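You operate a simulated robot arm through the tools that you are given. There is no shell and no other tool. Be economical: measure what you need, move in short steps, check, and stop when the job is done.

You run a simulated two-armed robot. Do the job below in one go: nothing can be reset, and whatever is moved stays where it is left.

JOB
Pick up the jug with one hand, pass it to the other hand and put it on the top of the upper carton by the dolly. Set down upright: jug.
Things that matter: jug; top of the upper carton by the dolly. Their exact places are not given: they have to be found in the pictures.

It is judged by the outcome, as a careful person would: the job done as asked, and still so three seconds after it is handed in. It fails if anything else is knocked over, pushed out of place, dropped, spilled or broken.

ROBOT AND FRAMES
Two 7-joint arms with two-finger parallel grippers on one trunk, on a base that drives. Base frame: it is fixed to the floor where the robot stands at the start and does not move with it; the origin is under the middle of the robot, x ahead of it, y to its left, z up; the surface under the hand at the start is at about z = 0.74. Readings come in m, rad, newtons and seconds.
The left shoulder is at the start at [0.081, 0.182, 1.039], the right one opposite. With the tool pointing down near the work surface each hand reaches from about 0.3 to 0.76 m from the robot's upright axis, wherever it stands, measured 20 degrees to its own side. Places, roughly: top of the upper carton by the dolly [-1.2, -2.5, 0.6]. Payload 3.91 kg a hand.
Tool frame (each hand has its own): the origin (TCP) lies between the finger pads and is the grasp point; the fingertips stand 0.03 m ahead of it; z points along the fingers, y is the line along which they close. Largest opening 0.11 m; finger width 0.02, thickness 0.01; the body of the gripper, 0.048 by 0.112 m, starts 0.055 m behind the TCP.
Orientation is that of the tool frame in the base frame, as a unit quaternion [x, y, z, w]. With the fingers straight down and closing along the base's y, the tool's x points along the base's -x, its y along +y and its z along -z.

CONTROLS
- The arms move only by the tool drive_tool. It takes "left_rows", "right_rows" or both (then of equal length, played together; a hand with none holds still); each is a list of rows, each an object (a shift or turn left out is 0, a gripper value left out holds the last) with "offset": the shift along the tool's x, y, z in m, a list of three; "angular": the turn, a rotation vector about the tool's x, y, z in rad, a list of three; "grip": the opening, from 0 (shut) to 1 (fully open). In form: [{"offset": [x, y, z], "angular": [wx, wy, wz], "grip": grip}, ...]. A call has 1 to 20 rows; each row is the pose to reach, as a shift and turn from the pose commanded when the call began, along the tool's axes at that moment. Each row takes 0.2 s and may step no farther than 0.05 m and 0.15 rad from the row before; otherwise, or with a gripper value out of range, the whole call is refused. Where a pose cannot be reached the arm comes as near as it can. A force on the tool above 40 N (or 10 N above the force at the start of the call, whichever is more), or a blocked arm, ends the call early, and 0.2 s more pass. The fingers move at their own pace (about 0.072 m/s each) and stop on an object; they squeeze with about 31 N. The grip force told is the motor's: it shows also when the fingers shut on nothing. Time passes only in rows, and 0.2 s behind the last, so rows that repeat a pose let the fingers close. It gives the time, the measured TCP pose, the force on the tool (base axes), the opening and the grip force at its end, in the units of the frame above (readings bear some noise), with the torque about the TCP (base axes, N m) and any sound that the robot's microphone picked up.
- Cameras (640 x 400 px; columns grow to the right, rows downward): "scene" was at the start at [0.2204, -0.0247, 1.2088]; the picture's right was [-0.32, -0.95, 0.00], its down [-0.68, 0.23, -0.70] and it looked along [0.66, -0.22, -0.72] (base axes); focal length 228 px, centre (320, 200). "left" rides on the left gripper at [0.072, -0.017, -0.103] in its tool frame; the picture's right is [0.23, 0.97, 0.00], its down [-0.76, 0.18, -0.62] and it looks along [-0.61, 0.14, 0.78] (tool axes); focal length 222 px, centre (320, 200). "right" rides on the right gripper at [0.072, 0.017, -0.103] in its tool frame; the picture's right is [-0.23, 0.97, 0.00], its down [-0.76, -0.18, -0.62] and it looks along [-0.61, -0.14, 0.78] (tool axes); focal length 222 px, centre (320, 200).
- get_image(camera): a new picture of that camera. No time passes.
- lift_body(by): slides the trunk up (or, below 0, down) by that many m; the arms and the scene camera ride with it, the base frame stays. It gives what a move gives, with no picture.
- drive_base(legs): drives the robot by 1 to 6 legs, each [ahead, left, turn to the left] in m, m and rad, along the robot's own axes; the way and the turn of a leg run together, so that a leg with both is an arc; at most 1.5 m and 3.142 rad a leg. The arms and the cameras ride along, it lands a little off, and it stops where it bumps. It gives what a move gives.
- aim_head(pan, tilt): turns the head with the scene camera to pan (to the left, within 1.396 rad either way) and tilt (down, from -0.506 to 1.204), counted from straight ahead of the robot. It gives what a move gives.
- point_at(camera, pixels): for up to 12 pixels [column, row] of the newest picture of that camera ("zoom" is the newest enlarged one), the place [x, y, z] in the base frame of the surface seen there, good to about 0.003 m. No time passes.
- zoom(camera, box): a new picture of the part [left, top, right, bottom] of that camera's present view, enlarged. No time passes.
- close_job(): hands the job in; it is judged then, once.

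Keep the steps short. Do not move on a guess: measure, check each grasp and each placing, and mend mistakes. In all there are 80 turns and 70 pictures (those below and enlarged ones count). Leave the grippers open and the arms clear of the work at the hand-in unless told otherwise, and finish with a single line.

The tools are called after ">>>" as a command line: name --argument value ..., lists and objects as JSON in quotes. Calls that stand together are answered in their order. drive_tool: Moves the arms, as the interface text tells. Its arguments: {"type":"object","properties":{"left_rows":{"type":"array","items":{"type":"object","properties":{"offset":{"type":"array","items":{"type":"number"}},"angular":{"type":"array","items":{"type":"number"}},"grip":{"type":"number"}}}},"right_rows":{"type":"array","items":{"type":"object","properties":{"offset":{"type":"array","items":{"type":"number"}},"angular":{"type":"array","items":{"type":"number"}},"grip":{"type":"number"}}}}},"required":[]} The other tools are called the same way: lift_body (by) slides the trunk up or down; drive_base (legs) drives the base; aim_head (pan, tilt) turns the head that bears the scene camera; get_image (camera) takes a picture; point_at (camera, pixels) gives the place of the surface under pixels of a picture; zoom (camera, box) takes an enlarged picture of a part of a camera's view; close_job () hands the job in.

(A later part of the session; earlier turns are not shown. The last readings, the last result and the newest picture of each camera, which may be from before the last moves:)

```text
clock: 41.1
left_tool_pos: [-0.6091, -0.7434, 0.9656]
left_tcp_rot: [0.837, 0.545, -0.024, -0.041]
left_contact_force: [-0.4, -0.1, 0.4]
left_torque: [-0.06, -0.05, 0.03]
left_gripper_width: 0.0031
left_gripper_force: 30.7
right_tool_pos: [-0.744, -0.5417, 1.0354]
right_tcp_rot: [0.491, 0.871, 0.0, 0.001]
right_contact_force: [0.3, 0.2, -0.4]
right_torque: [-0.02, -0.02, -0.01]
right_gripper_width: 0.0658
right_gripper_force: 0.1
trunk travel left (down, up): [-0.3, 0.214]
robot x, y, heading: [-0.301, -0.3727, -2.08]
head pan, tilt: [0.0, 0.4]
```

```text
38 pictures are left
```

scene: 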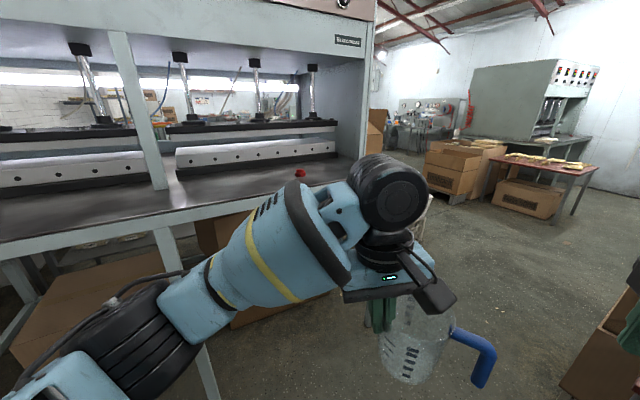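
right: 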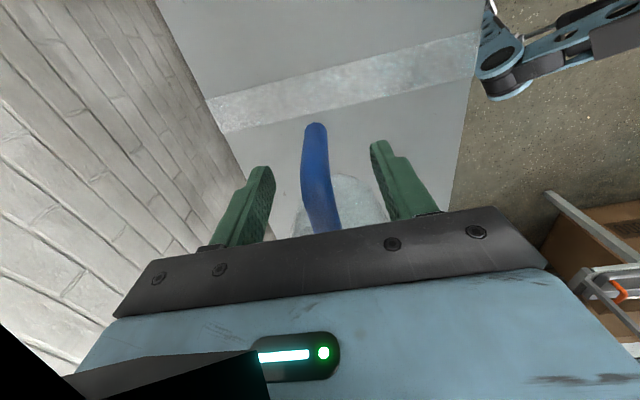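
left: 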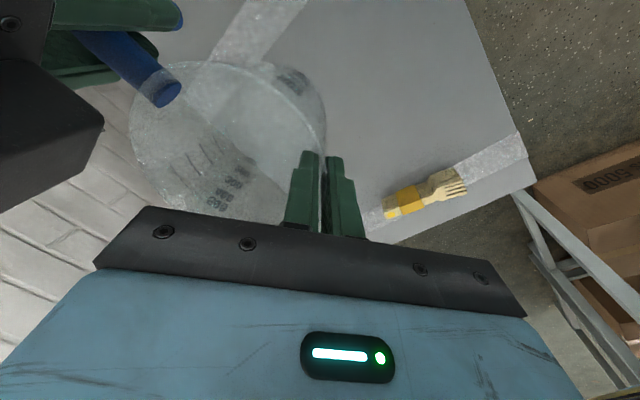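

A way runs past the bench end. I'll check what the brown object at lower right is, and enlarge the jug to check the grip.

>>> point_at --camera "scene" --pixels '[[605, 350], [600, 385], [530, 300], [480, 240], [455, 170], [350, 180], [410, 240], [375, 120], [500, 190]]'

>>> zoom --camera "scene" --box '[320, 220, 520, 400]'

>>> aim_head --pan -0.9 --tilt 0.5

>>> get_image --camera "scene"

```text
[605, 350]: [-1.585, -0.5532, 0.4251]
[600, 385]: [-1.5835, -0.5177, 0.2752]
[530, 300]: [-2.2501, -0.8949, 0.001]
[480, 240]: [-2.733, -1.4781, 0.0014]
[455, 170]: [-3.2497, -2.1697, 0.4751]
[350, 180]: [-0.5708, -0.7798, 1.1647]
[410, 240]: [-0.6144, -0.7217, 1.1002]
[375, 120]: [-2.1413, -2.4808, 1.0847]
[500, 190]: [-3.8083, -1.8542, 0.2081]
```

```text
2.22 times, centred on (420, 310) of scene
```

zoom: 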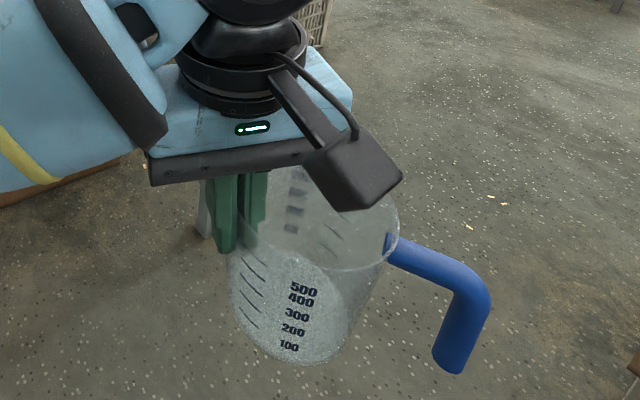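

```text
clock: 42.3
left_tool_pos: [-0.6093, -0.7445, 0.9658]
left_tcp_rot: [0.837, 0.545, -0.024, -0.041]
left_contact_force: [0.0, -0.4, 0.1]
left_torque: [-0.01, -0.11, 0.02]
left_gripper_width: 0.0032
left_gripper_force: 30.3
right_tool_pos: [-0.7426, -0.542, 1.0343]
right_tcp_rot: [0.491, 0.871, -0.001, 0.001]
right_contact_force: [-0.1, -0.2, 0.3]
right_torque: [0.0, -0.02, 0.01]
right_gripper_width: 0.0661
right_gripper_force: 0.1
trunk travel left (down, up): [-0.3, 0.214]
robot x, y, heading: [-0.3003, -0.377, -2.08]
head pan, tilt: [-0.901, 0.499]
```

```text
36 pictures are left
```

scene: 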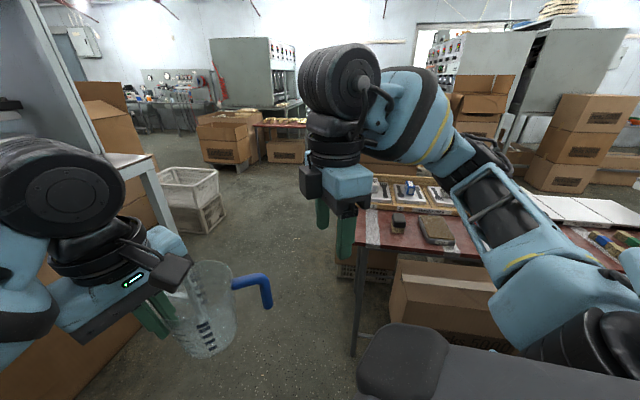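

>>> point_at --camera "scene" --pixels '[[360, 245], [357, 350], [190, 180], [215, 225], [110, 110], [100, 90], [140, 180], [130, 100], [400, 300], [450, 350], [280, 320]]'

>>> zoom --camera "scene" --box '[30, 50, 270, 260]'

```text
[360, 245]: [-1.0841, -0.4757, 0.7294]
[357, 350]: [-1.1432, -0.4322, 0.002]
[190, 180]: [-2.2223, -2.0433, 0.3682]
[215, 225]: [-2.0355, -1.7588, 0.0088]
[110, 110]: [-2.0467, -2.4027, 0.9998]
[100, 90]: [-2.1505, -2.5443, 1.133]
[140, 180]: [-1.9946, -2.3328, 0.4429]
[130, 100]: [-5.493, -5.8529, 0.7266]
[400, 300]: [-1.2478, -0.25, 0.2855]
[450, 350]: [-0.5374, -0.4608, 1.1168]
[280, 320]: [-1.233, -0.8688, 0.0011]
```

```text
1.90 times, centred on (150, 155) of scene
```

zoom: 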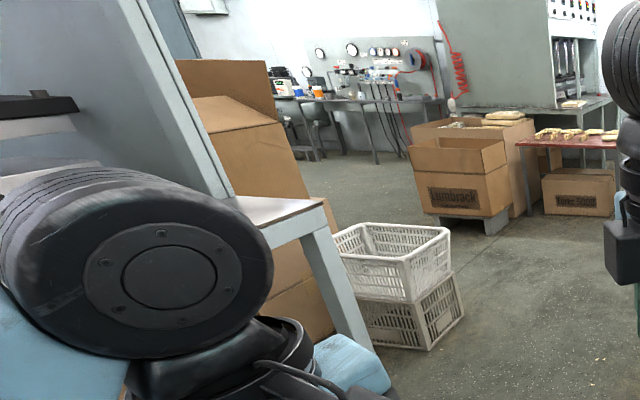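

The corridor between the red table (corner (-1.08, -0.48)) and the bench is about 0.8 m wide. I need the base's footprint, so I'll look with the right camera, which saw the base legs before, and with the head down.

>>> get_image --camera "right"

>>> aim_head --pan -0.2 --tilt 1.2

>>> get_image --camera "scene"

```text
34 pictures are left
```

right: 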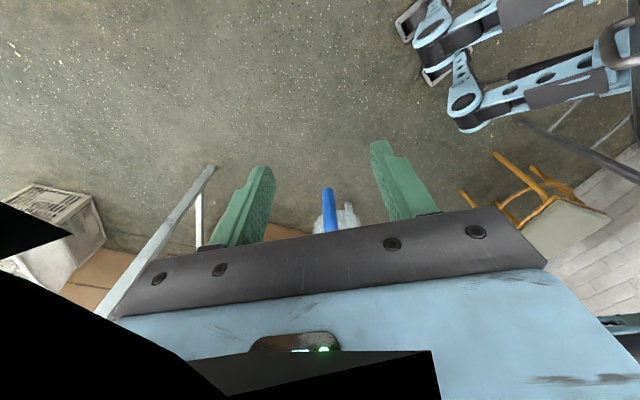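

```text
clock: 43.4
left_tool_pos: [-0.6095, -0.7433, 0.966]
left_tcp_rot: [0.837, 0.546, -0.024, -0.041]
left_contact_force: [-0.4, 0.1, 0.0]
left_torque: [-0.04, -0.06, -0.02]
left_gripper_width: 0.003
left_gripper_force: 31.0
right_tool_pos: [-0.7452, -0.5413, 1.036]
right_tcp_rot: [0.491, 0.871, -0.002, 0.001]
right_contact_force: [-0.6, 0.0, 0.3]
right_torque: [-0.02, -0.03, -0.03]
right_gripper_width: 0.0659
right_gripper_force: 0.0
trunk travel left (down, up): [-0.3, 0.214]
robot x, y, heading: [-0.3046, -0.3728, -2.085]
head pan, tilt: [-0.201, 1.201]
```

```text
33 pictures are left
```

scene: 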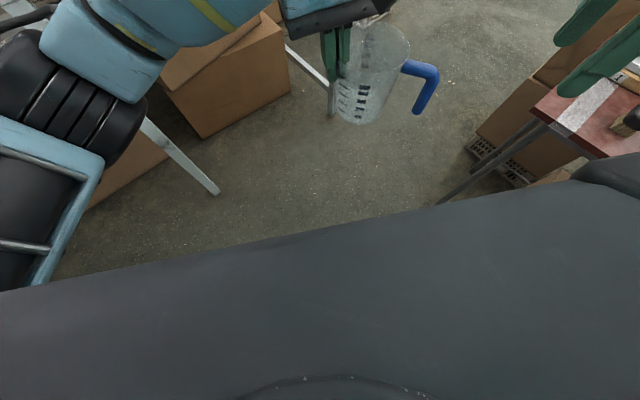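

>>> point_at --camera "right" --pixels '[[460, 105], [480, 125], [430, 35], [410, 20], [438, 75], [600, 70], [530, 10], [205, 175]]'

>>> point_at --camera "scene" --pixels '[[555, 122], [580, 150], [440, 205], [215, 190], [330, 115], [330, 210]]'

```text
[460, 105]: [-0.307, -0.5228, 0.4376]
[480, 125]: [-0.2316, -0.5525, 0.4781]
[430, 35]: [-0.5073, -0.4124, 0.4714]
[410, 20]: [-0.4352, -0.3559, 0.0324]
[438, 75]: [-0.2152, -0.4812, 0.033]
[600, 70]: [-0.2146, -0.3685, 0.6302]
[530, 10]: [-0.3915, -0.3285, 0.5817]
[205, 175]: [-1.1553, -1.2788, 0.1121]
```

```text
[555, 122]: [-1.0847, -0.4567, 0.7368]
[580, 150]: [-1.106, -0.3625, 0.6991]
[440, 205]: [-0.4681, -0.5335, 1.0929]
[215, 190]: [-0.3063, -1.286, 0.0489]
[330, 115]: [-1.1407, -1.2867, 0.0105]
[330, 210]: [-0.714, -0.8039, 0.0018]
```

The base is two legs within ~0.2 m of the origin, so the corridor is passable. I'll measure how far the left and right elbows stick out.

>>> aim_head --pan 0.9 --tilt 0.7

>>> get_image --camera "scene"

```text
clock: 44.7
left_tool_pos: [-0.6095, -0.7439, 0.9653]
left_tcp_rot: [0.837, 0.545, -0.023, -0.04]
left_contact_force: [-0.3, 0.2, -0.9]
left_torque: [-0.08, -0.07, -0.03]
left_gripper_width: 0.0031
left_gripper_force: 31.2
right_tool_pos: [-0.7442, -0.5423, 1.0354]
right_tcp_rot: [0.491, 0.871, 0.0, 0.001]
right_contact_force: [-0.2, 0.3, -0.5]
right_torque: [-0.01, -0.01, -0.02]
right_gripper_width: 0.0662
right_gripper_force: 0.1
trunk travel left (down, up): [-0.3, 0.214]
robot x, y, heading: [-0.2997, -0.3745, -2.08]
head pan, tilt: [0.901, 0.7]
```

```text
32 pictures are left
```

scene: 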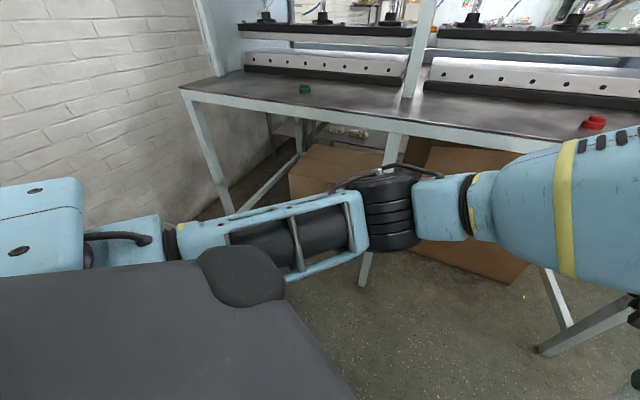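

>>> point_at --camera "scene" --pixels '[[385, 178], [400, 240], [440, 190], [350, 205], [240, 225], [130, 225], [40, 200], [550, 160]]'

```text
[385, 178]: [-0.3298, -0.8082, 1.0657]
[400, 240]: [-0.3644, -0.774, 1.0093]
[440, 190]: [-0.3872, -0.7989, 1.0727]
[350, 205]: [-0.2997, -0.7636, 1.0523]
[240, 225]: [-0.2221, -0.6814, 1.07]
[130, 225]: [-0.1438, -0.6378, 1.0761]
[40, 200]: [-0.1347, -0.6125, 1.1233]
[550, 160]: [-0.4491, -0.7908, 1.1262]
```

The elbows are mostly forward of the body (≤0.3 m sideways), so I'll travel facing west. Turn right 1.06, slide left to y≈-0.82, drive ahead 1.3 m, then turn left 1.3.

>>> drive_base --legs '[[0, 0, -1.06], [0, 0.45, 0], [1.3, 0, 0], [0, 0, 1.3]]'

>>> aim_head --pan 0.3 --tilt 0.5

>>> get_image --camera "scene"

```text
clock: 55.9
left_tool_pos: [-1.6675, -0.7378, 0.9656]
left_tcp_rot: [0.998, 0.05, 0.0, -0.047]
left_contact_force: [0.9, -0.1, 0.3]
left_torque: [-0.06, 0.05, 0.01]
left_gripper_width: 0.003
left_gripper_force: 31.3
right_tool_pos: [-1.551, -0.5173, 1.0378]
right_tcp_rot: [0.863, 0.505, 0.009, -0.003]
right_contact_force: [8.6, -4.4, 1.7]
right_torque: [-0.04, -0.04, 0.06]
right_gripper_width: 0.0609
right_gripper_force: 0.0
trunk travel left (down, up): [-0.3, 0.214]
robot x, y, heading: [-1.1954, -0.82, -3.133]
head pan, tilt: [0.901, 0.7]
stopped in leg 3: the force on the tool passed its limit at 74 N (the readings are from after the stop); the commanded pose is now the measured one
```

```text
clock: 56.9
left_tool_pos: [-1.6657, -0.7375, 0.9665]
left_tcp_rot: [0.998, 0.052, 0.001, -0.047]
left_contact_force: [-0.4, -0.4, 0.5]
left_torque: [-0.09, 0.04, 0.0]
left_gripper_width: 0.0029
left_gripper_force: 30.9
right_tool_pos: [-1.5517, -0.5175, 1.0368]
right_tcp_rot: [0.863, 0.504, 0.009, -0.002]
right_contact_force: [13.3, -2.9, 1.8]
right_torque: [0.0, -0.15, -0.06]
right_gripper_width: 0.0592
right_gripper_force: 0.1
trunk travel left (down, up): [-0.3, 0.214]
robot x, y, heading: [-1.1948, -0.821, -3.134]
head pan, tilt: [0.3, 0.499]
```

```text
31 pictures are left
```

scene: 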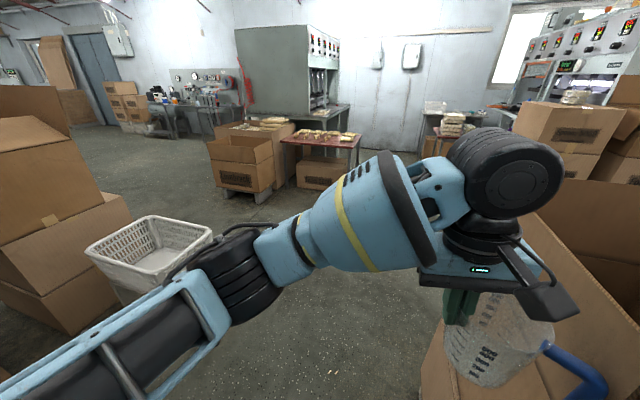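

The right hand touched a carton to the west, which I had only seen at low height. I'll back off 0.08 m right away and look.

>>> drive_base --legs '[[-0.08, 0, 0]]'

>>> aim_head --pan -0.5 --tilt 0.75

>>> get_image --camera "scene"

```text
clock: 57.9
left_tool_pos: [-1.5883, -0.7375, 0.9667]
left_tcp_rot: [0.998, 0.052, 0.0, -0.047]
left_contact_force: [0.8, -0.8, -1.6]
left_torque: [-0.12, 0.04, 0.0]
left_gripper_width: 0.0029
left_gripper_force: 31.5
right_tool_pos: [-1.4758, -0.516, 1.0377]
right_tcp_rot: [0.864, 0.504, 0.008, -0.003]
right_contact_force: [-0.6, -0.1, 0.5]
right_torque: [-0.02, 0.04, 0.03]
right_gripper_width: 0.0659
right_gripper_force: 0.2
trunk travel left (down, up): [-0.3, 0.214]
robot x, y, heading: [-1.1151, -0.8219, -3.135]
head pan, tilt: [0.3, 0.499]
```

```text
clock: 59.0
left_tool_pos: [-1.5887, -0.7376, 0.9656]
left_tcp_rot: [0.998, 0.052, 0.001, -0.047]
left_contact_force: [-0.2, -0.6, -0.6]
left_torque: [-0.09, 0.03, 0.02]
left_gripper_width: 0.0027
left_gripper_force: 30.6
right_tool_pos: [-1.4762, -0.5169, 1.0368]
right_tcp_rot: [0.863, 0.505, 0.009, -0.002]
right_contact_force: [0.3, -1.0, 0.4]
right_torque: [-0.01, 0.0, 0.02]
right_gripper_width: 0.066
right_gripper_force: 0.0
trunk travel left (down, up): [-0.3, 0.214]
robot x, y, heading: [-1.1153, -0.8197, -3.137]
head pan, tilt: [-0.499, 0.75]
```

```text
30 pictures are left
```

scene: 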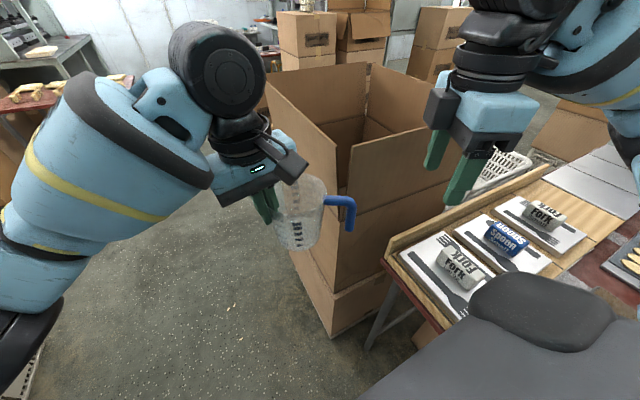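

>>> point_at --camera "scene" --pixels '[[330, 240], [332, 330], [385, 225], [345, 290], [268, 85], [335, 150], [370, 65], [380, 330], [390, 255], [290, 250], [455, 170]]'

```text
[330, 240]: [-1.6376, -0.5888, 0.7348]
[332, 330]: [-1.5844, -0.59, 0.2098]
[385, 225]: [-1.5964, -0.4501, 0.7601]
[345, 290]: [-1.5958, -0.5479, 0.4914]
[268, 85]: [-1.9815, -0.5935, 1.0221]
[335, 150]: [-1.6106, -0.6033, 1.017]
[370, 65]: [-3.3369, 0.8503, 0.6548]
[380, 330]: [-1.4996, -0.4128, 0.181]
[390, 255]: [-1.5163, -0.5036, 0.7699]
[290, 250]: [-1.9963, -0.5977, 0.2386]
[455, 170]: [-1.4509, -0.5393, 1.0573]
```

The carton stack's near corner is at (-1.6, -0.6) and it is 1.02 m tall. I'll turn left 0.5 so the right hand clears it, then move to about (-1.6, -0.98), and then turn to face south.

>>> drive_base --legs '[[0, 0, 0.5], [0.5, -0.1, 0], [0, 0, 0.9]]'

>>> aim_head --pan 0.2 --tilt 0.6

>>> get_image --camera "scene"

```text
clock: 65.8
left_tool_pos: [-1.7652, -1.4258, 0.9658]
left_tcp_rot: [0.732, 0.68, -0.03, -0.037]
left_contact_force: [-0.4, -0.5, -0.9]
left_torque: [-0.01, -0.07, 0.01]
left_gripper_width: 0.0025
left_gripper_force: 30.8
right_tool_pos: [-1.9618, -1.2751, 1.0361]
right_tcp_rot: [0.338, 0.941, 0.005, -0.007]
right_contact_force: [-0.3, -0.7, 0.2]
right_torque: [-0.02, -0.01, -0.03]
right_gripper_width: 0.066
right_gripper_force: 0.0
trunk travel left (down, up): [-0.3, 0.214]
robot x, y, heading: [-1.5989, -0.9729, -1.736]
head pan, tilt: [-0.499, 0.75]
```

```text
clock: 66.8
left_tool_pos: [-1.7649, -1.4259, 0.9654]
left_tcp_rot: [0.731, 0.68, -0.03, -0.037]
left_contact_force: [1.3, 0.2, -1.5]
left_torque: [-0.03, -0.1, 0.0]
left_gripper_width: 0.0024
left_gripper_force: 30.9
right_tool_pos: [-1.9615, -1.2753, 1.0363]
right_tcp_rot: [0.338, 0.941, 0.006, -0.007]
right_contact_force: [-0.1, -0.2, 0.0]
right_torque: [0.01, 0.0, 0.02]
right_gripper_width: 0.0659
right_gripper_force: 0.0
trunk travel left (down, up): [-0.3, 0.214]
robot x, y, heading: [-1.5986, -0.9744, -1.739]
head pan, tilt: [0.201, 0.6]
```

```text
29 pictures are left
```

scene: 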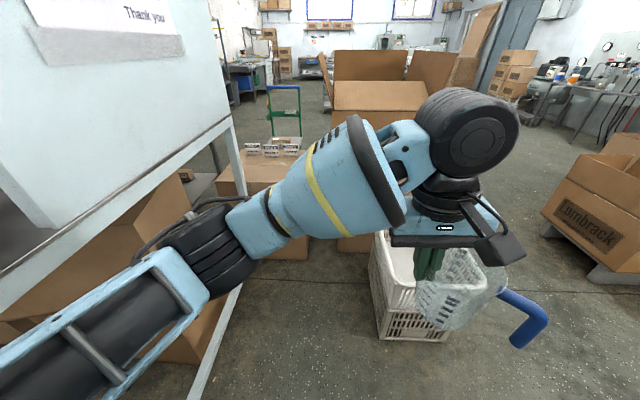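

The dolly with the green handle is near (285,110) and a carton with items on top is near (265,160). I'll enlarge both that and the jug.

>>> zoom --camera "scene" --box '[180, 60, 360, 280]'

>>> point_at --camera "scene" --pixels '[[225, 165], [300, 140], [235, 190], [270, 185], [280, 170], [240, 125], [280, 150], [285, 88], [300, 250], [225, 140], [230, 240]]'

>>> zoom --camera "scene" --box '[380, 180, 560, 360]'

```text
1.82 times, centred on (270, 170) of scene
```

zoom: 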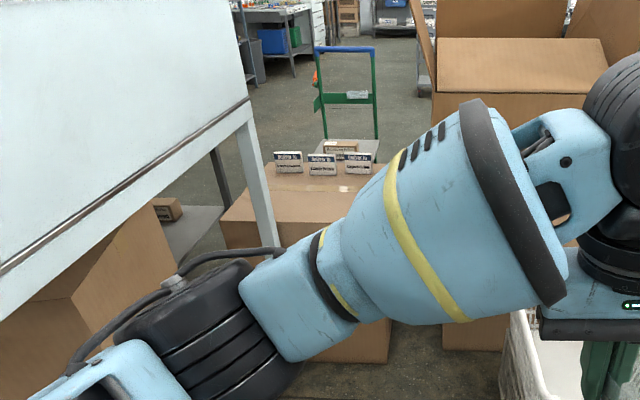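

```text
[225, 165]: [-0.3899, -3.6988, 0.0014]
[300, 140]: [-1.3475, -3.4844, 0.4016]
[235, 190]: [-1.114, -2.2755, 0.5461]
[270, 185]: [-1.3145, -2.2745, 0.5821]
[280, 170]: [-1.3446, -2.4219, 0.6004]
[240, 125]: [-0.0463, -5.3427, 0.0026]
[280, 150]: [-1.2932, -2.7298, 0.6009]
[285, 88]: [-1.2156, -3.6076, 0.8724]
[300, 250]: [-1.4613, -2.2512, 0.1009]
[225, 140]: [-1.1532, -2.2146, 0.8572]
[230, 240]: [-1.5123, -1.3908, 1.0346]
```

```text
2.22 times, centred on (470, 270) of scene
```

zoom: 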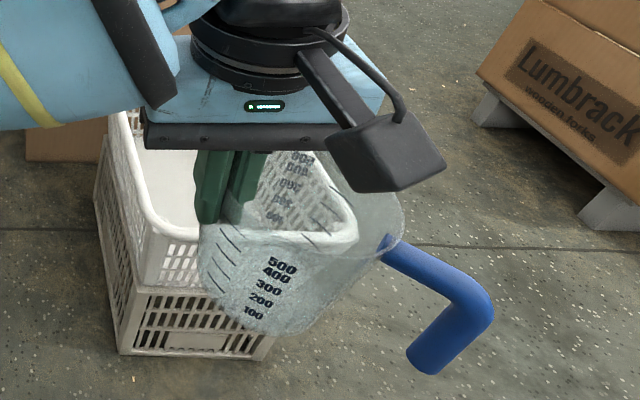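

The jug seems to have crept or tilted in the pinch. I'll check with the left camera.

>>> get_image --camera "left"

>>> aim_head --pan -0.2 --tilt 0.8

>>> zoom --camera "scene" --box '[260, 60, 500, 260]'

```text
26 pictures are left
```

left: 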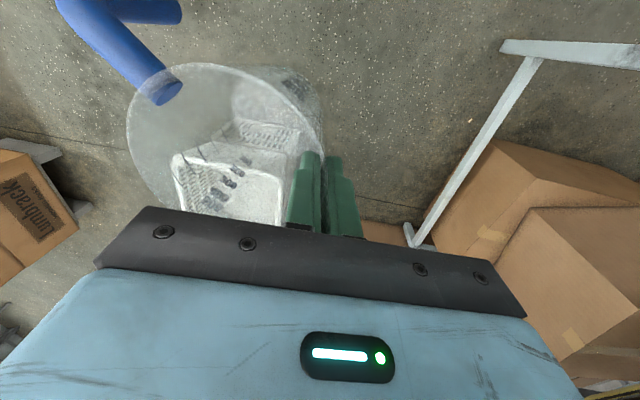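

```text
clock: 67.7
left_tool_pos: [-1.7649, -1.4259, 0.9651]
left_tcp_rot: [0.732, 0.68, -0.03, -0.037]
left_contact_force: [1.0, 0.1, -0.8]
left_torque: [-0.03, -0.08, -0.01]
left_gripper_width: 0.0027
left_gripper_force: 31.4
right_tool_pos: [-1.9614, -1.275, 1.0355]
right_tcp_rot: [0.338, 0.941, 0.006, -0.007]
right_contact_force: [-1.2, -0.3, 0.5]
right_torque: [0.0, 0.01, 0.0]
right_gripper_width: 0.0661
right_gripper_force: 0.0
trunk travel left (down, up): [-0.3, 0.214]
robot x, y, heading: [-1.6014, -0.9747, -1.746]
head pan, tilt: [-0.201, 0.799]
```

```text
2.00 times, centred on (380, 160) of scene
```

zoom: 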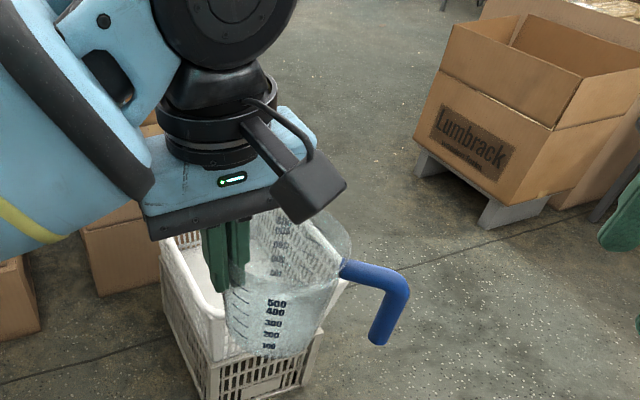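

The left-camera view matches the one after the handover, so the jug hasn't slipped noticeably. The upper carton top is at z=0.600, front edge y≈-2.27, with small packs at y≈-2.7. The bench leg stands at (-1.15, -2.21). I'll face south and drive to about (-1.58, -1.52), then look.

>>> drive_base --legs '[[0, 0, 0.175], [0.55, 0.02, 0]]'

>>> aim_head --pan 0.3 --tilt 0.7

>>> get_image --camera "scene"

```text
clock: 71.6
left_tool_pos: [-1.6555, -1.9973, 0.9646]
left_tcp_rot: [0.667, 0.743, -0.033, -0.034]
left_contact_force: [0.2, -0.2, -1.4]
left_torque: [0.0, -0.06, 0.0]
left_gripper_width: 0.0025
left_gripper_force: 31.8
right_tool_pos: [-1.8761, -1.8848, 1.0355]
right_tcp_rot: [0.252, 0.968, 0.004, -0.008]
right_contact_force: [0.1, 0.1, -0.1]
right_torque: [0.03, 0.01, -0.01]
right_gripper_width: 0.0661
right_gripper_force: 0.0
trunk travel left (down, up): [-0.3, 0.214]
robot x, y, heading: [-1.5728, -1.521, -1.559]
head pan, tilt: [-0.201, 0.799]
```

```text
clock: 72.5
left_tool_pos: [-1.6545, -1.9968, 0.9663]
left_tcp_rot: [0.667, 0.743, -0.032, -0.034]
left_contact_force: [-1.4, 0.9, -1.1]
left_torque: [-0.03, -0.08, -0.02]
left_gripper_width: 0.0026
left_gripper_force: 31.7
right_tool_pos: [-1.8753, -1.8838, 1.0369]
right_tcp_rot: [0.251, 0.968, 0.005, -0.007]
right_contact_force: [-0.1, 0.8, -0.5]
right_torque: [0.02, 0.01, 0.03]
right_gripper_width: 0.066
right_gripper_force: 0.0
trunk travel left (down, up): [-0.3, 0.214]
robot x, y, heading: [-1.5747, -1.5241, -1.559]
head pan, tilt: [0.3, 0.7]
```

```text
24 pictures are left
```

scene: 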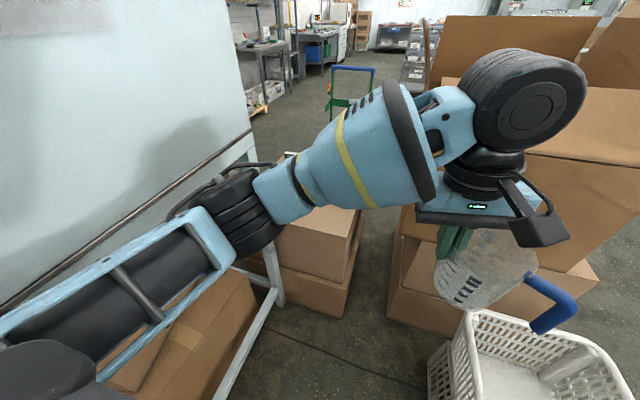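

>>> point_at --camera "scene" --pixels '[[318, 225], [345, 225], [300, 245], [350, 260], [357, 215], [325, 280], [408, 250], [405, 210], [580, 150], [268, 270], [395, 300], [250, 210]]'

>>> zoom --camera "scene" --box '[230, 130, 450, 330]'

```text
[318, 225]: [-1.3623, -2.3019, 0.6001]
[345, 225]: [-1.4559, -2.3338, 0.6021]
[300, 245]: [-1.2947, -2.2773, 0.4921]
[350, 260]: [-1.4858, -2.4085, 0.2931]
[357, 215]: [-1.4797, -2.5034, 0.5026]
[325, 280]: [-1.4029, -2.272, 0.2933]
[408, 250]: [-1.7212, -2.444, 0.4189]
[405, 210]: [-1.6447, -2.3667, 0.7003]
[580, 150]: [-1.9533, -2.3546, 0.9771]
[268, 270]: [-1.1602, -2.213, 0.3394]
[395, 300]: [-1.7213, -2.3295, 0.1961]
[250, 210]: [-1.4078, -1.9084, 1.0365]
```

```text
2.00 times, centred on (340, 230) of scene
```

zoom: 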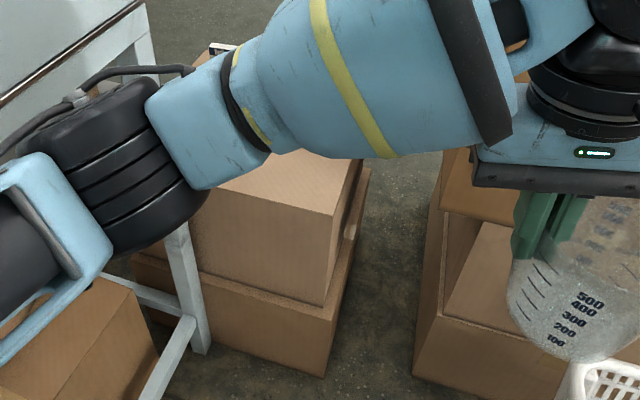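

The upper carton top spans x from ≈-1.47 eastward and y from -2.275 southward, at z=0.60. A tall stack lies at x<-1.65, y<-2.33. I'll aim the jug centre at about (-1.40, -2.37) by reaching ahead-left with the arm, which keeps the elbow off the bench end (x≈-1.17). First I'll slide 3 cm right. Then half of the arm move, with the right hand drawn back.

>>> drive_base --legs '[[0, -0.035, 0]]'

>>> drive_tool --left_rows '[{"offset": [-0.017, 0.039, -0.004]}, {"offset": [-0.035, 0.079, -0.0075]}, {"offset": [-0.052, 0.118, -0.011]}, {"offset": [-0.07, 0.157, -0.015]}, {"offset": [-0.07, 0.157, -0.015]}]' --right_rows '[{"offset": [0.012, 0.02, 0]}, {"offset": [0.025, 0.04, 0]}, {"offset": [0.039, 0.07, 0]}, {"offset": [0.039, 0.07, 0]}, {"offset": [0.039, 0.07, 0]}]'

>>> get_image --camera "scene"

```text
clock: 73.5
left_tool_pos: [-1.6902, -1.9981, 0.9652]
left_tcp_rot: [0.667, 0.743, -0.032, -0.034]
left_contact_force: [0.1, -0.3, -0.9]
left_torque: [-0.01, -0.07, 0.0]
left_gripper_width: 0.0021
left_gripper_force: 31.5
right_tool_pos: [-1.9116, -1.8849, 1.0364]
right_tcp_rot: [0.251, 0.968, 0.005, -0.008]
right_contact_force: [-0.5, 0.7, -0.8]
right_torque: [0.0, -0.02, -0.01]
right_gripper_width: 0.0659
right_gripper_force: 0.0
trunk travel left (down, up): [-0.3, 0.214]
robot x, y, heading: [-1.6064, -1.5242, -1.561]
head pan, tilt: [0.3, 0.7]
```

```text
clock: 74.7
left_tool_pos: [-1.5253, -2.0509, 0.9657]
left_tcp_rot: [0.667, 0.743, -0.032, -0.033]
left_contact_force: [0.0, -0.5, -1.5]
left_torque: [0.0, -0.07, -0.03]
left_gripper_width: 0.0025
left_gripper_force: 31.4
right_tool_pos: [-1.9102, -1.8063, 1.0371]
right_tcp_rot: [0.251, 0.968, 0.005, -0.008]
right_contact_force: [0.5, 0.4, 0.3]
right_torque: [-0.03, 0.01, 0.01]
right_gripper_width: 0.066
right_gripper_force: 0.0
trunk travel left (down, up): [-0.3, 0.214]
robot x, y, heading: [-1.6132, -1.5244, -1.557]
head pan, tilt: [0.3, 0.7]
```

```text
22 pictures are left
```

scene: 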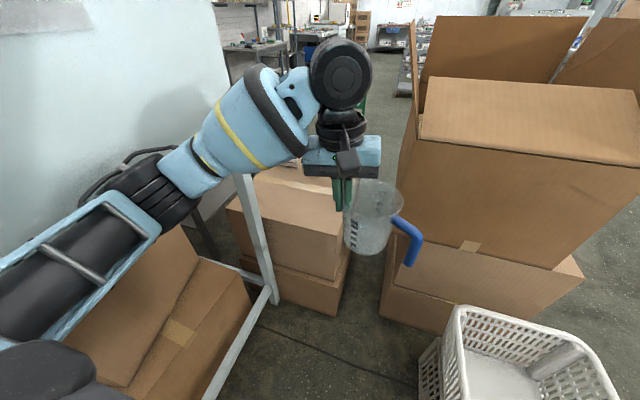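

>>> point_at --camera "scene" --pixels '[[135, 170], [120, 200], [160, 215], [200, 160], [220, 140], [190, 120], [100, 200], [120, 140], [215, 60], [250, 180], [335, 265], [345, 275]]'

```text
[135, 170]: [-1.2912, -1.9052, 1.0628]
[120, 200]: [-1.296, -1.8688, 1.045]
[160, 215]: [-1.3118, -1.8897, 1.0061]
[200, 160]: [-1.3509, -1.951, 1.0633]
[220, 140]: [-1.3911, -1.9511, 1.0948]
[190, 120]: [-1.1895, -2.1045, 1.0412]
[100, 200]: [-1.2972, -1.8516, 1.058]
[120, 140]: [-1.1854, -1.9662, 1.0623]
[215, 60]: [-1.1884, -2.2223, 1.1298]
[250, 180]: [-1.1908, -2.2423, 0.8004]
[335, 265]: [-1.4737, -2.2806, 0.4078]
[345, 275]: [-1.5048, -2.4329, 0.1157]
```

>>> point_at --camera "scene" --pixels '[[420, 370], [440, 345], [455, 310], [480, 395], [425, 400], [385, 310]]'

```text
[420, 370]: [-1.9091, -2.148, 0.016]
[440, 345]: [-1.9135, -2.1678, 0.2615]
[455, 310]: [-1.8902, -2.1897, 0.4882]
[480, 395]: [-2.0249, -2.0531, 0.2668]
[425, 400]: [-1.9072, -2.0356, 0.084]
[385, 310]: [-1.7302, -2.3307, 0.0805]
```

The crate's east edge is x≈-1.90 and the panel end is x≈-1.187. I'll slide 5 cm more to the right, then finish the arm move left.

>>> drive_base --legs '[[0, -0.05, 0]]'

>>> drive_tool --left_rows '[{"offset": [-0.015, 0.04, -0.004]}, {"offset": [-0.03, 0.08, -0.0075]}, {"offset": [-0.045, 0.121, -0.0115]}, {"offset": [-0.06, 0.161, -0.015]}, {"offset": [-0.075, 0.2016, -0.019]}, {"offset": [-0.075, 0.2016, -0.019]}]'

>>> get_image --camera "scene"

```text
clock: 75.8
left_tool_pos: [-1.5752, -2.05, 0.9665]
left_tcp_rot: [0.667, 0.744, -0.032, -0.033]
left_contact_force: [0.2, 0.6, -0.5]
left_torque: [-0.06, -0.05, 0.01]
left_gripper_width: 0.0024
left_gripper_force: 30.9
right_tool_pos: [-1.9604, -1.8073, 1.0371]
right_tcp_rot: [0.252, 0.968, 0.005, -0.008]
right_contact_force: [0.1, -0.1, -0.3]
right_torque: [-0.01, -0.01, -0.01]
right_gripper_width: 0.0658
right_gripper_force: 0.0
trunk travel left (down, up): [-0.3, 0.214]
robot x, y, heading: [-1.6592, -1.5247, -1.559]
head pan, tilt: [0.3, 0.7]
```

```text
clock: 77.4
left_tool_pos: [-1.4346, -2.1114, 0.9656]
left_tcp_rot: [0.708, 0.704, -0.028, -0.039]
left_contact_force: [-0.4, 0.1, -1.0]
left_torque: [-0.03, -0.04, -0.01]
left_gripper_width: 0.0026
left_gripper_force: 30.7
right_tool_pos: [-1.9761, -1.8023, 1.0351]
right_tcp_rot: [0.261, 0.965, 0.006, -0.003]
right_contact_force: [-0.1, 0.3, 0.4]
right_torque: [-0.08, -0.03, 0.02]
right_gripper_width: 0.066
right_gripper_force: 0.0
trunk travel left (down, up): [-0.3, 0.214]
robot x, y, heading: [-1.6587, -1.5245, -1.578]
head pan, tilt: [0.3, 0.7]
stopped in row 6 (left hand): the arm was blocked; the commanded pose is now the measured one
```

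```text
21 pictures are left
```

scene: 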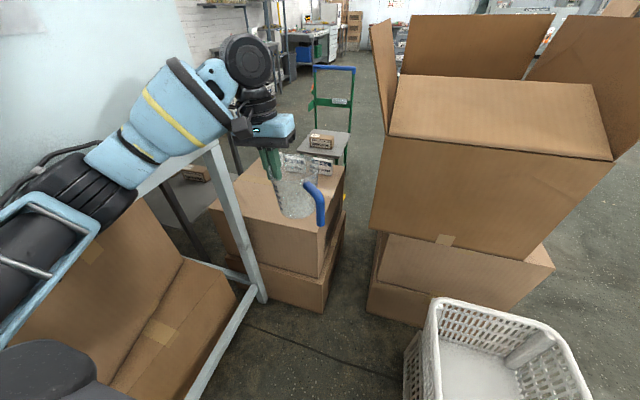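

The elbow touched the bench's end panel and the move stopped; nothing visibly moved. I'll back the hand off to the right and extend it further ahead, since a straighter arm means less elbow bulge.

>>> drive_tool --left_rows '[{"offset": [0, -0.025, 0.002]}, {"offset": [0, -0.045, 0.004]}, {"offset": [-0.035, -0.045, 0.004]}, {"offset": [-0.07, -0.045, 0.004]}, {"offset": [-0.1, -0.045, 0.004]}, {"offset": [-0.1, -0.045, 0.004]}]'

>>> get_image --camera "scene"

```text
clock: 78.8
left_tool_pos: [-1.4548, -2.2083, 0.964]
left_tcp_rot: [0.699, 0.713, -0.034, -0.041]
left_contact_force: [0.4, 0.2, -1.3]
left_torque: [-0.01, -0.05, 0.01]
left_gripper_width: 0.0026
left_gripper_force: 30.7
right_tool_pos: [-1.964, -1.8025, 1.0381]
right_tcp_rot: [0.257, 0.966, 0.004, -0.007]
right_contact_force: [-1.3, 0.0, -0.1]
right_torque: [0.0, 0.03, 0.0]
right_gripper_width: 0.0657
right_gripper_force: 0.2
trunk travel left (down, up): [-0.3, 0.214]
robot x, y, heading: [-1.6592, -1.5239, -1.572]
head pan, tilt: [0.3, 0.7]
```

```text
20 pictures are left
```

scene: 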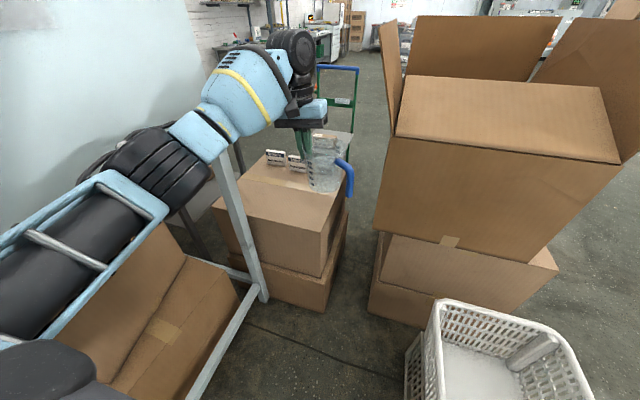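

>>> point_at --camera "scene" --pixels '[[150, 132], [130, 145], [115, 160], [100, 158], [200, 130], [180, 205], [110, 130], [230, 90], [300, 130], [330, 165]]'

>>> zoom --camera "scene" --box '[60, 100, 260, 220]'

```text
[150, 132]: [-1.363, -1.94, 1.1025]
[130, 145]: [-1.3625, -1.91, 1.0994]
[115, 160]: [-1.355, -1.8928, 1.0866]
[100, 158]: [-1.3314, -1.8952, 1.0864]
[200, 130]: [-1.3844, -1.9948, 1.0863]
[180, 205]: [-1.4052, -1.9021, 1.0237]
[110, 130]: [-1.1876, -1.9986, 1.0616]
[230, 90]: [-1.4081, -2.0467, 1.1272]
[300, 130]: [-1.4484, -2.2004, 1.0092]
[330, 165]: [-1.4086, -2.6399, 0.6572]
```

```text
3.20 times, centred on (160, 160) of scene
```

zoom: 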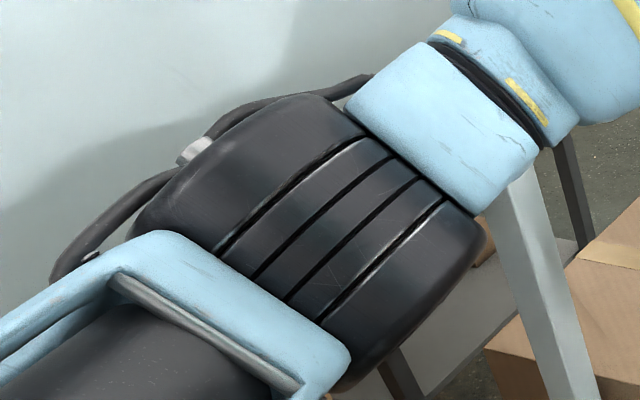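

The elbow now has about 0.12 m clearance. I'll move the hand left another 0.06 m, then check.

>>> drive_tool --left_rows '[{"offset": [0, 0.03, -0.003]}, {"offset": [-0.001, 0.06, -0.0055]}, {"offset": [-0.001, 0.06, -0.0055]}]'

>>> get_image --camera "scene"

>>> point_at --camera "scene" --pixels '[[150, 132], [130, 145], [110, 145], [95, 160], [120, 130], [140, 125], [330, 165], [300, 130]]'

```text
clock: 79.6
left_tool_pos: [-1.3942, -2.2079, 0.9629]
left_tcp_rot: [0.699, 0.713, -0.033, -0.041]
left_contact_force: [-0.3, -0.2, -1.0]
left_torque: [0.0, -0.1, -0.01]
left_gripper_width: 0.0029
left_gripper_force: 31.3
right_tool_pos: [-1.9646, -1.8014, 1.0366]
right_tcp_rot: [0.256, 0.967, 0.005, -0.008]
right_contact_force: [-0.4, -0.9, -0.9]
right_torque: [0.0, 0.02, 0.03]
right_gripper_width: 0.0662
right_gripper_force: 0.2
trunk travel left (down, up): [-0.3, 0.214]
robot x, y, heading: [-1.6569, -1.5245, -1.569]
head pan, tilt: [0.3, 0.7]
```

```text
18 pictures are left
```

scene: 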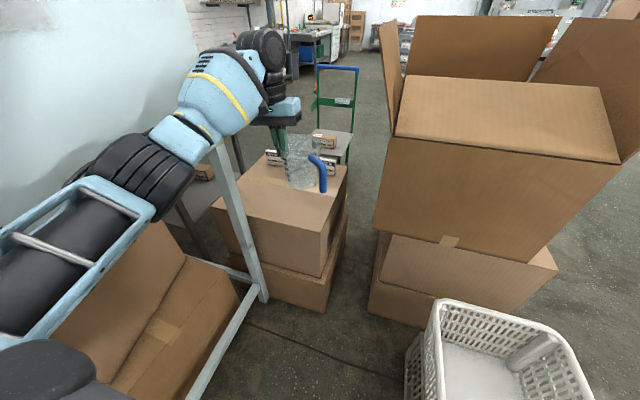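

```text
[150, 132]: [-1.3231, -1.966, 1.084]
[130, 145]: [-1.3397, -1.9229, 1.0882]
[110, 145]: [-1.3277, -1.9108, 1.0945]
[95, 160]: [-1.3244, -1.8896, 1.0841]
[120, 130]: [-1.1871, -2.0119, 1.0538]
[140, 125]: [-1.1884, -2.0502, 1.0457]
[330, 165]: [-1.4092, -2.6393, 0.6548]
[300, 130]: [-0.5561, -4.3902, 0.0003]
```

Clear. I'll drive ahead 0.16 m and left 0.03 m, then check the picture.

>>> drive_base --legs '[[0.16, 0.03, 0]]'

>>> get_image --camera "scene"

>>> get_image --camera "left"

```text
clock: 81.0
left_tool_pos: [-1.3666, -2.369, 0.9608]
left_tcp_rot: [0.699, 0.713, -0.033, -0.041]
left_contact_force: [0.1, 0.3, -1.5]
left_torque: [0.02, -0.09, -0.02]
left_gripper_width: 0.0025
left_gripper_force: 30.6
right_tool_pos: [-1.9351, -1.9609, 1.0375]
right_tcp_rot: [0.258, 0.966, 0.006, -0.009]
right_contact_force: [0.7, 0.2, -0.6]
right_torque: [0.01, -0.06, -0.03]
right_gripper_width: 0.0658
right_gripper_force: 0.1
trunk travel left (down, up): [-0.3, 0.214]
robot x, y, heading: [-1.6313, -1.6814, -1.571]
head pan, tilt: [0.3, 0.7]
```

```text
17 pictures are left
```

scene: 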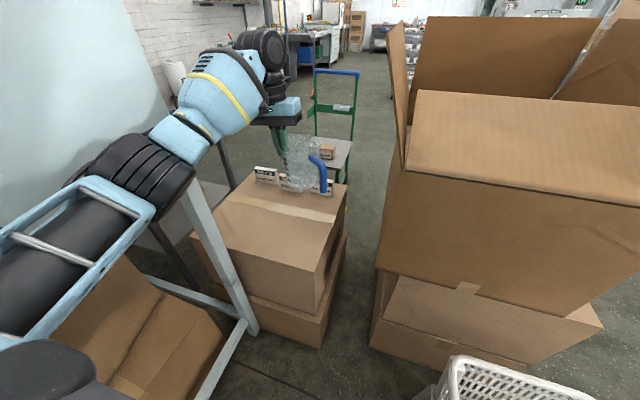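

```text
16 pictures are left
```

left: 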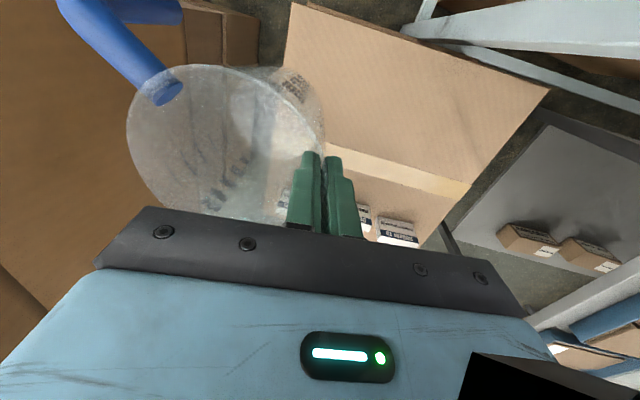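

I'll measure the carton top's edges and the packs from these views.

>>> point_at --camera "scene" --pixels '[[318, 272], [345, 190], [225, 210], [270, 200], [330, 220], [268, 178], [332, 190], [300, 240]]'

>>> point_at --camera "left" --pixels '[[295, 12], [545, 92], [465, 190], [400, 232], [310, 100], [385, 245], [290, 60], [350, 120]]'

```text
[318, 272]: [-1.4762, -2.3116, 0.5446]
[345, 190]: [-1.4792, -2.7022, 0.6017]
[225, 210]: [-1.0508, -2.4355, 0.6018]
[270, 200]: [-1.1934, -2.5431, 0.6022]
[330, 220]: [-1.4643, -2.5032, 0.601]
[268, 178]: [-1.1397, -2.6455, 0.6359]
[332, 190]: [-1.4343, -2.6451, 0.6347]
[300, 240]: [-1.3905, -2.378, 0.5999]
```

```text
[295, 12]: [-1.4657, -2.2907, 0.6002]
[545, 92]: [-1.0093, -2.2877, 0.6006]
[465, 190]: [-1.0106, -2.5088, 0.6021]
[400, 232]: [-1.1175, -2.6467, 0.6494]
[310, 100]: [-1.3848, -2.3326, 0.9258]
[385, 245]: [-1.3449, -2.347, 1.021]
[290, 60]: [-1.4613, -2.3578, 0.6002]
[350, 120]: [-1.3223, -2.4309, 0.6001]
```

The carton top spans x from -1.475 to -1.01 and y from -2.28 to -2.72, with packs at y≈-2.645. The jug centre is now ≈(-1.412, -2.37). I'll slide left 2.5 cm for margin, then lower the trunk by 0.15.

>>> drive_base --legs '[[0, 0.025, 0]]'

>>> lift_body --by -0.15

>>> zoom --camera "scene" --box '[200, 60, 400, 220]'

```text
clock: 81.9
left_tool_pos: [-1.3401, -2.3665, 0.9624]
left_tcp_rot: [0.7, 0.712, -0.032, -0.042]
left_contact_force: [-0.8, 0.2, -1.8]
left_torque: [0.03, -0.08, -0.03]
left_gripper_width: 0.0027
left_gripper_force: 30.5
right_tool_pos: [-1.9089, -1.9618, 1.0372]
right_tcp_rot: [0.258, 0.966, 0.004, -0.008]
right_contact_force: [-0.5, -0.1, 0.1]
right_torque: [0.02, 0.03, 0.03]
right_gripper_width: 0.066
right_gripper_force: 0.1
trunk travel left (down, up): [-0.3, 0.214]
robot x, y, heading: [-1.6047, -1.6793, -1.574]
head pan, tilt: [0.3, 0.7]
```

```text
clock: 83.7
left_tool_pos: [-1.3397, -2.3676, 0.812]
left_tcp_rot: [0.699, 0.713, -0.033, -0.041]
left_contact_force: [0.5, -0.2, -1.1]
left_torque: [-0.01, -0.07, -0.03]
left_gripper_width: 0.0025
left_gripper_force: 31.2
right_tool_pos: [-1.9099, -1.9623, 0.8865]
right_tcp_rot: [0.258, 0.966, 0.003, -0.007]
right_contact_force: [-0.4, 0.3, -0.5]
right_torque: [0.01, 0.03, 0.02]
right_gripper_width: 0.066
right_gripper_force: 0.1
trunk travel left (down, up): [-0.15, 0.364]
robot x, y, heading: [-1.6071, -1.683, -1.572]
head pan, tilt: [0.3, 0.7]
```

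```text
2.50 times, centred on (300, 140) of scene
```

zoom: 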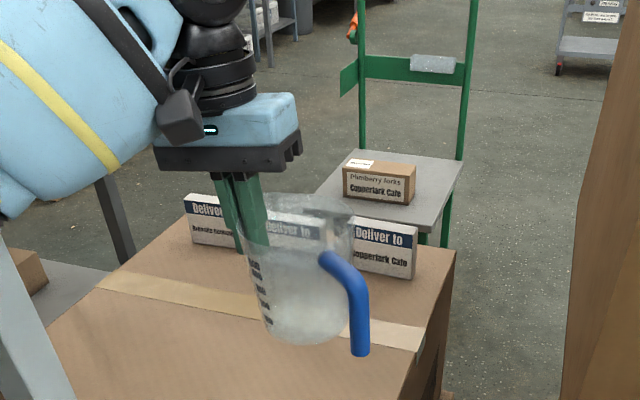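

The jug is upright over the carton with its bottom at ≈0.716. I'll lower the trunk another 0.10 and look closely.

>>> lift_body --by -0.1

>>> zoom --camera "scene" --box '[220, 80, 380, 200]'

```text
clock: 85.0
left_tool_pos: [-1.353, -2.3643, 0.7173]
left_tcp_rot: [0.703, 0.709, -0.034, -0.036]
left_contact_force: [-0.8, 0.7, -1.2]
left_torque: [0.02, -0.08, 0.02]
left_gripper_width: 0.0026
left_gripper_force: 31.0
right_tool_pos: [-1.9157, -1.9829, 0.7726]
right_tcp_rot: [0.259, 0.965, 0.038, -0.012]
right_contact_force: [-0.6, 0.3, -0.7]
right_torque: [-0.01, 0.0, 0.03]
right_gripper_width: 0.0658
right_gripper_force: 0.0
trunk travel left (down, up): [-0.05, 0.464]
robot x, y, heading: [-1.6085, -1.687, -1.574]
head pan, tilt: [0.3, 0.7]
```

```text
3.33 times, centred on (300, 140) of scene
```

zoom: 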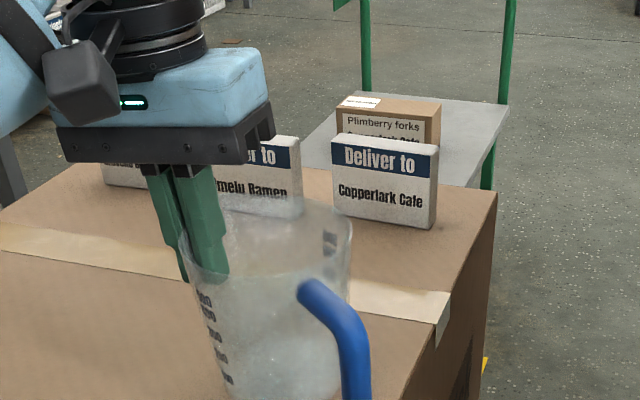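

Both hands drifted slightly, so an arm may be touching something. I'll look before going on.

>>> get_image --camera "scene"

>>> aim_head --pan -0.7 --tilt 0.8

>>> get_image --camera "scene"

```text
13 pictures are left
```

scene: 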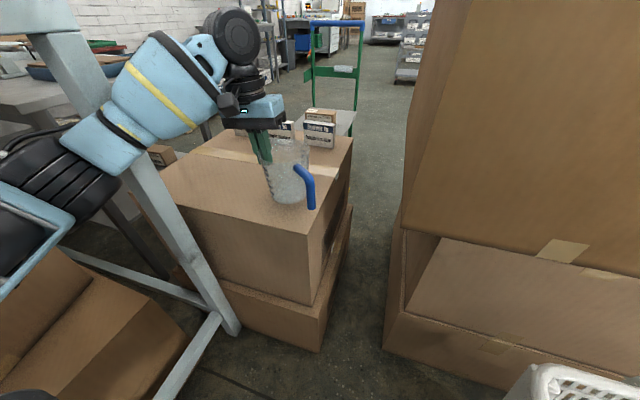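

```text
clock: 86.3
left_tool_pos: [-1.352, -2.3656, 0.7178]
left_tcp_rot: [0.703, 0.709, -0.031, -0.037]
left_contact_force: [-0.2, -0.8, -1.8]
left_torque: [-0.04, -0.06, -0.04]
left_gripper_width: 0.0025
left_gripper_force: 30.9
right_tool_pos: [-1.9162, -1.9839, 0.7714]
right_tcp_rot: [0.258, 0.965, 0.038, -0.012]
right_contact_force: [-0.2, 0.0, -0.7]
right_torque: [0.0, -0.01, 0.06]
right_gripper_width: 0.0659
right_gripper_force: 0.1
trunk travel left (down, up): [-0.05, 0.464]
robot x, y, heading: [-1.6007, -1.6848, -1.573]
head pan, tilt: [-0.7, 0.799]
```

```text
12 pictures are left
```

scene: 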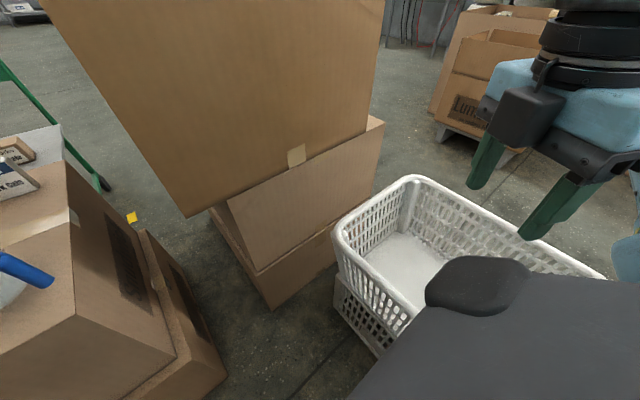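

The likely cause is arm links touching the frame or the robot's own body with the trunk this low. I'll raise the trunk 0.04 to relieve it and do the last bit with the left arm.

>>> lift_body --by 0.04

>>> aim_head --pan 0.35 --tilt 0.75

```text
clock: 87.1
left_tool_pos: [-1.3422, -2.3692, 0.756]
left_tcp_rot: [0.699, 0.713, -0.034, -0.038]
left_contact_force: [0.2, -0.4, -0.6]
left_torque: [0.0, -0.06, -0.04]
left_gripper_width: 0.0026
left_gripper_force: 31.0
right_tool_pos: [-1.9118, -1.987, 0.8128]
right_tcp_rot: [0.257, 0.966, 0.039, -0.015]
right_contact_force: [-0.5, 0.3, -0.3]
right_torque: [0.05, -0.01, 0.0]
right_gripper_width: 0.066
right_gripper_force: 0.0
trunk travel left (down, up): [-0.09, 0.424]
robot x, y, heading: [-1.6072, -1.6847, -1.574]
head pan, tilt: [-0.7, 0.799]
```

```text
clock: 88.4
left_tool_pos: [-1.3428, -2.3664, 0.7535]
left_tcp_rot: [0.7, 0.713, -0.033, -0.04]
left_contact_force: [0.0, -1.0, -0.8]
left_torque: [-0.01, -0.04, 0.0]
left_gripper_width: 0.0026
left_gripper_force: 30.4
right_tool_pos: [-1.9122, -1.9868, 0.8126]
right_tcp_rot: [0.257, 0.965, 0.038, -0.015]
right_contact_force: [0.5, 0.3, 0.1]
right_torque: [0.02, -0.01, -0.04]
right_gripper_width: 0.066
right_gripper_force: 0.2
trunk travel left (down, up): [-0.09, 0.424]
robot x, y, heading: [-1.6066, -1.6833, -1.568]
head pan, tilt: [0.351, 0.75]
```

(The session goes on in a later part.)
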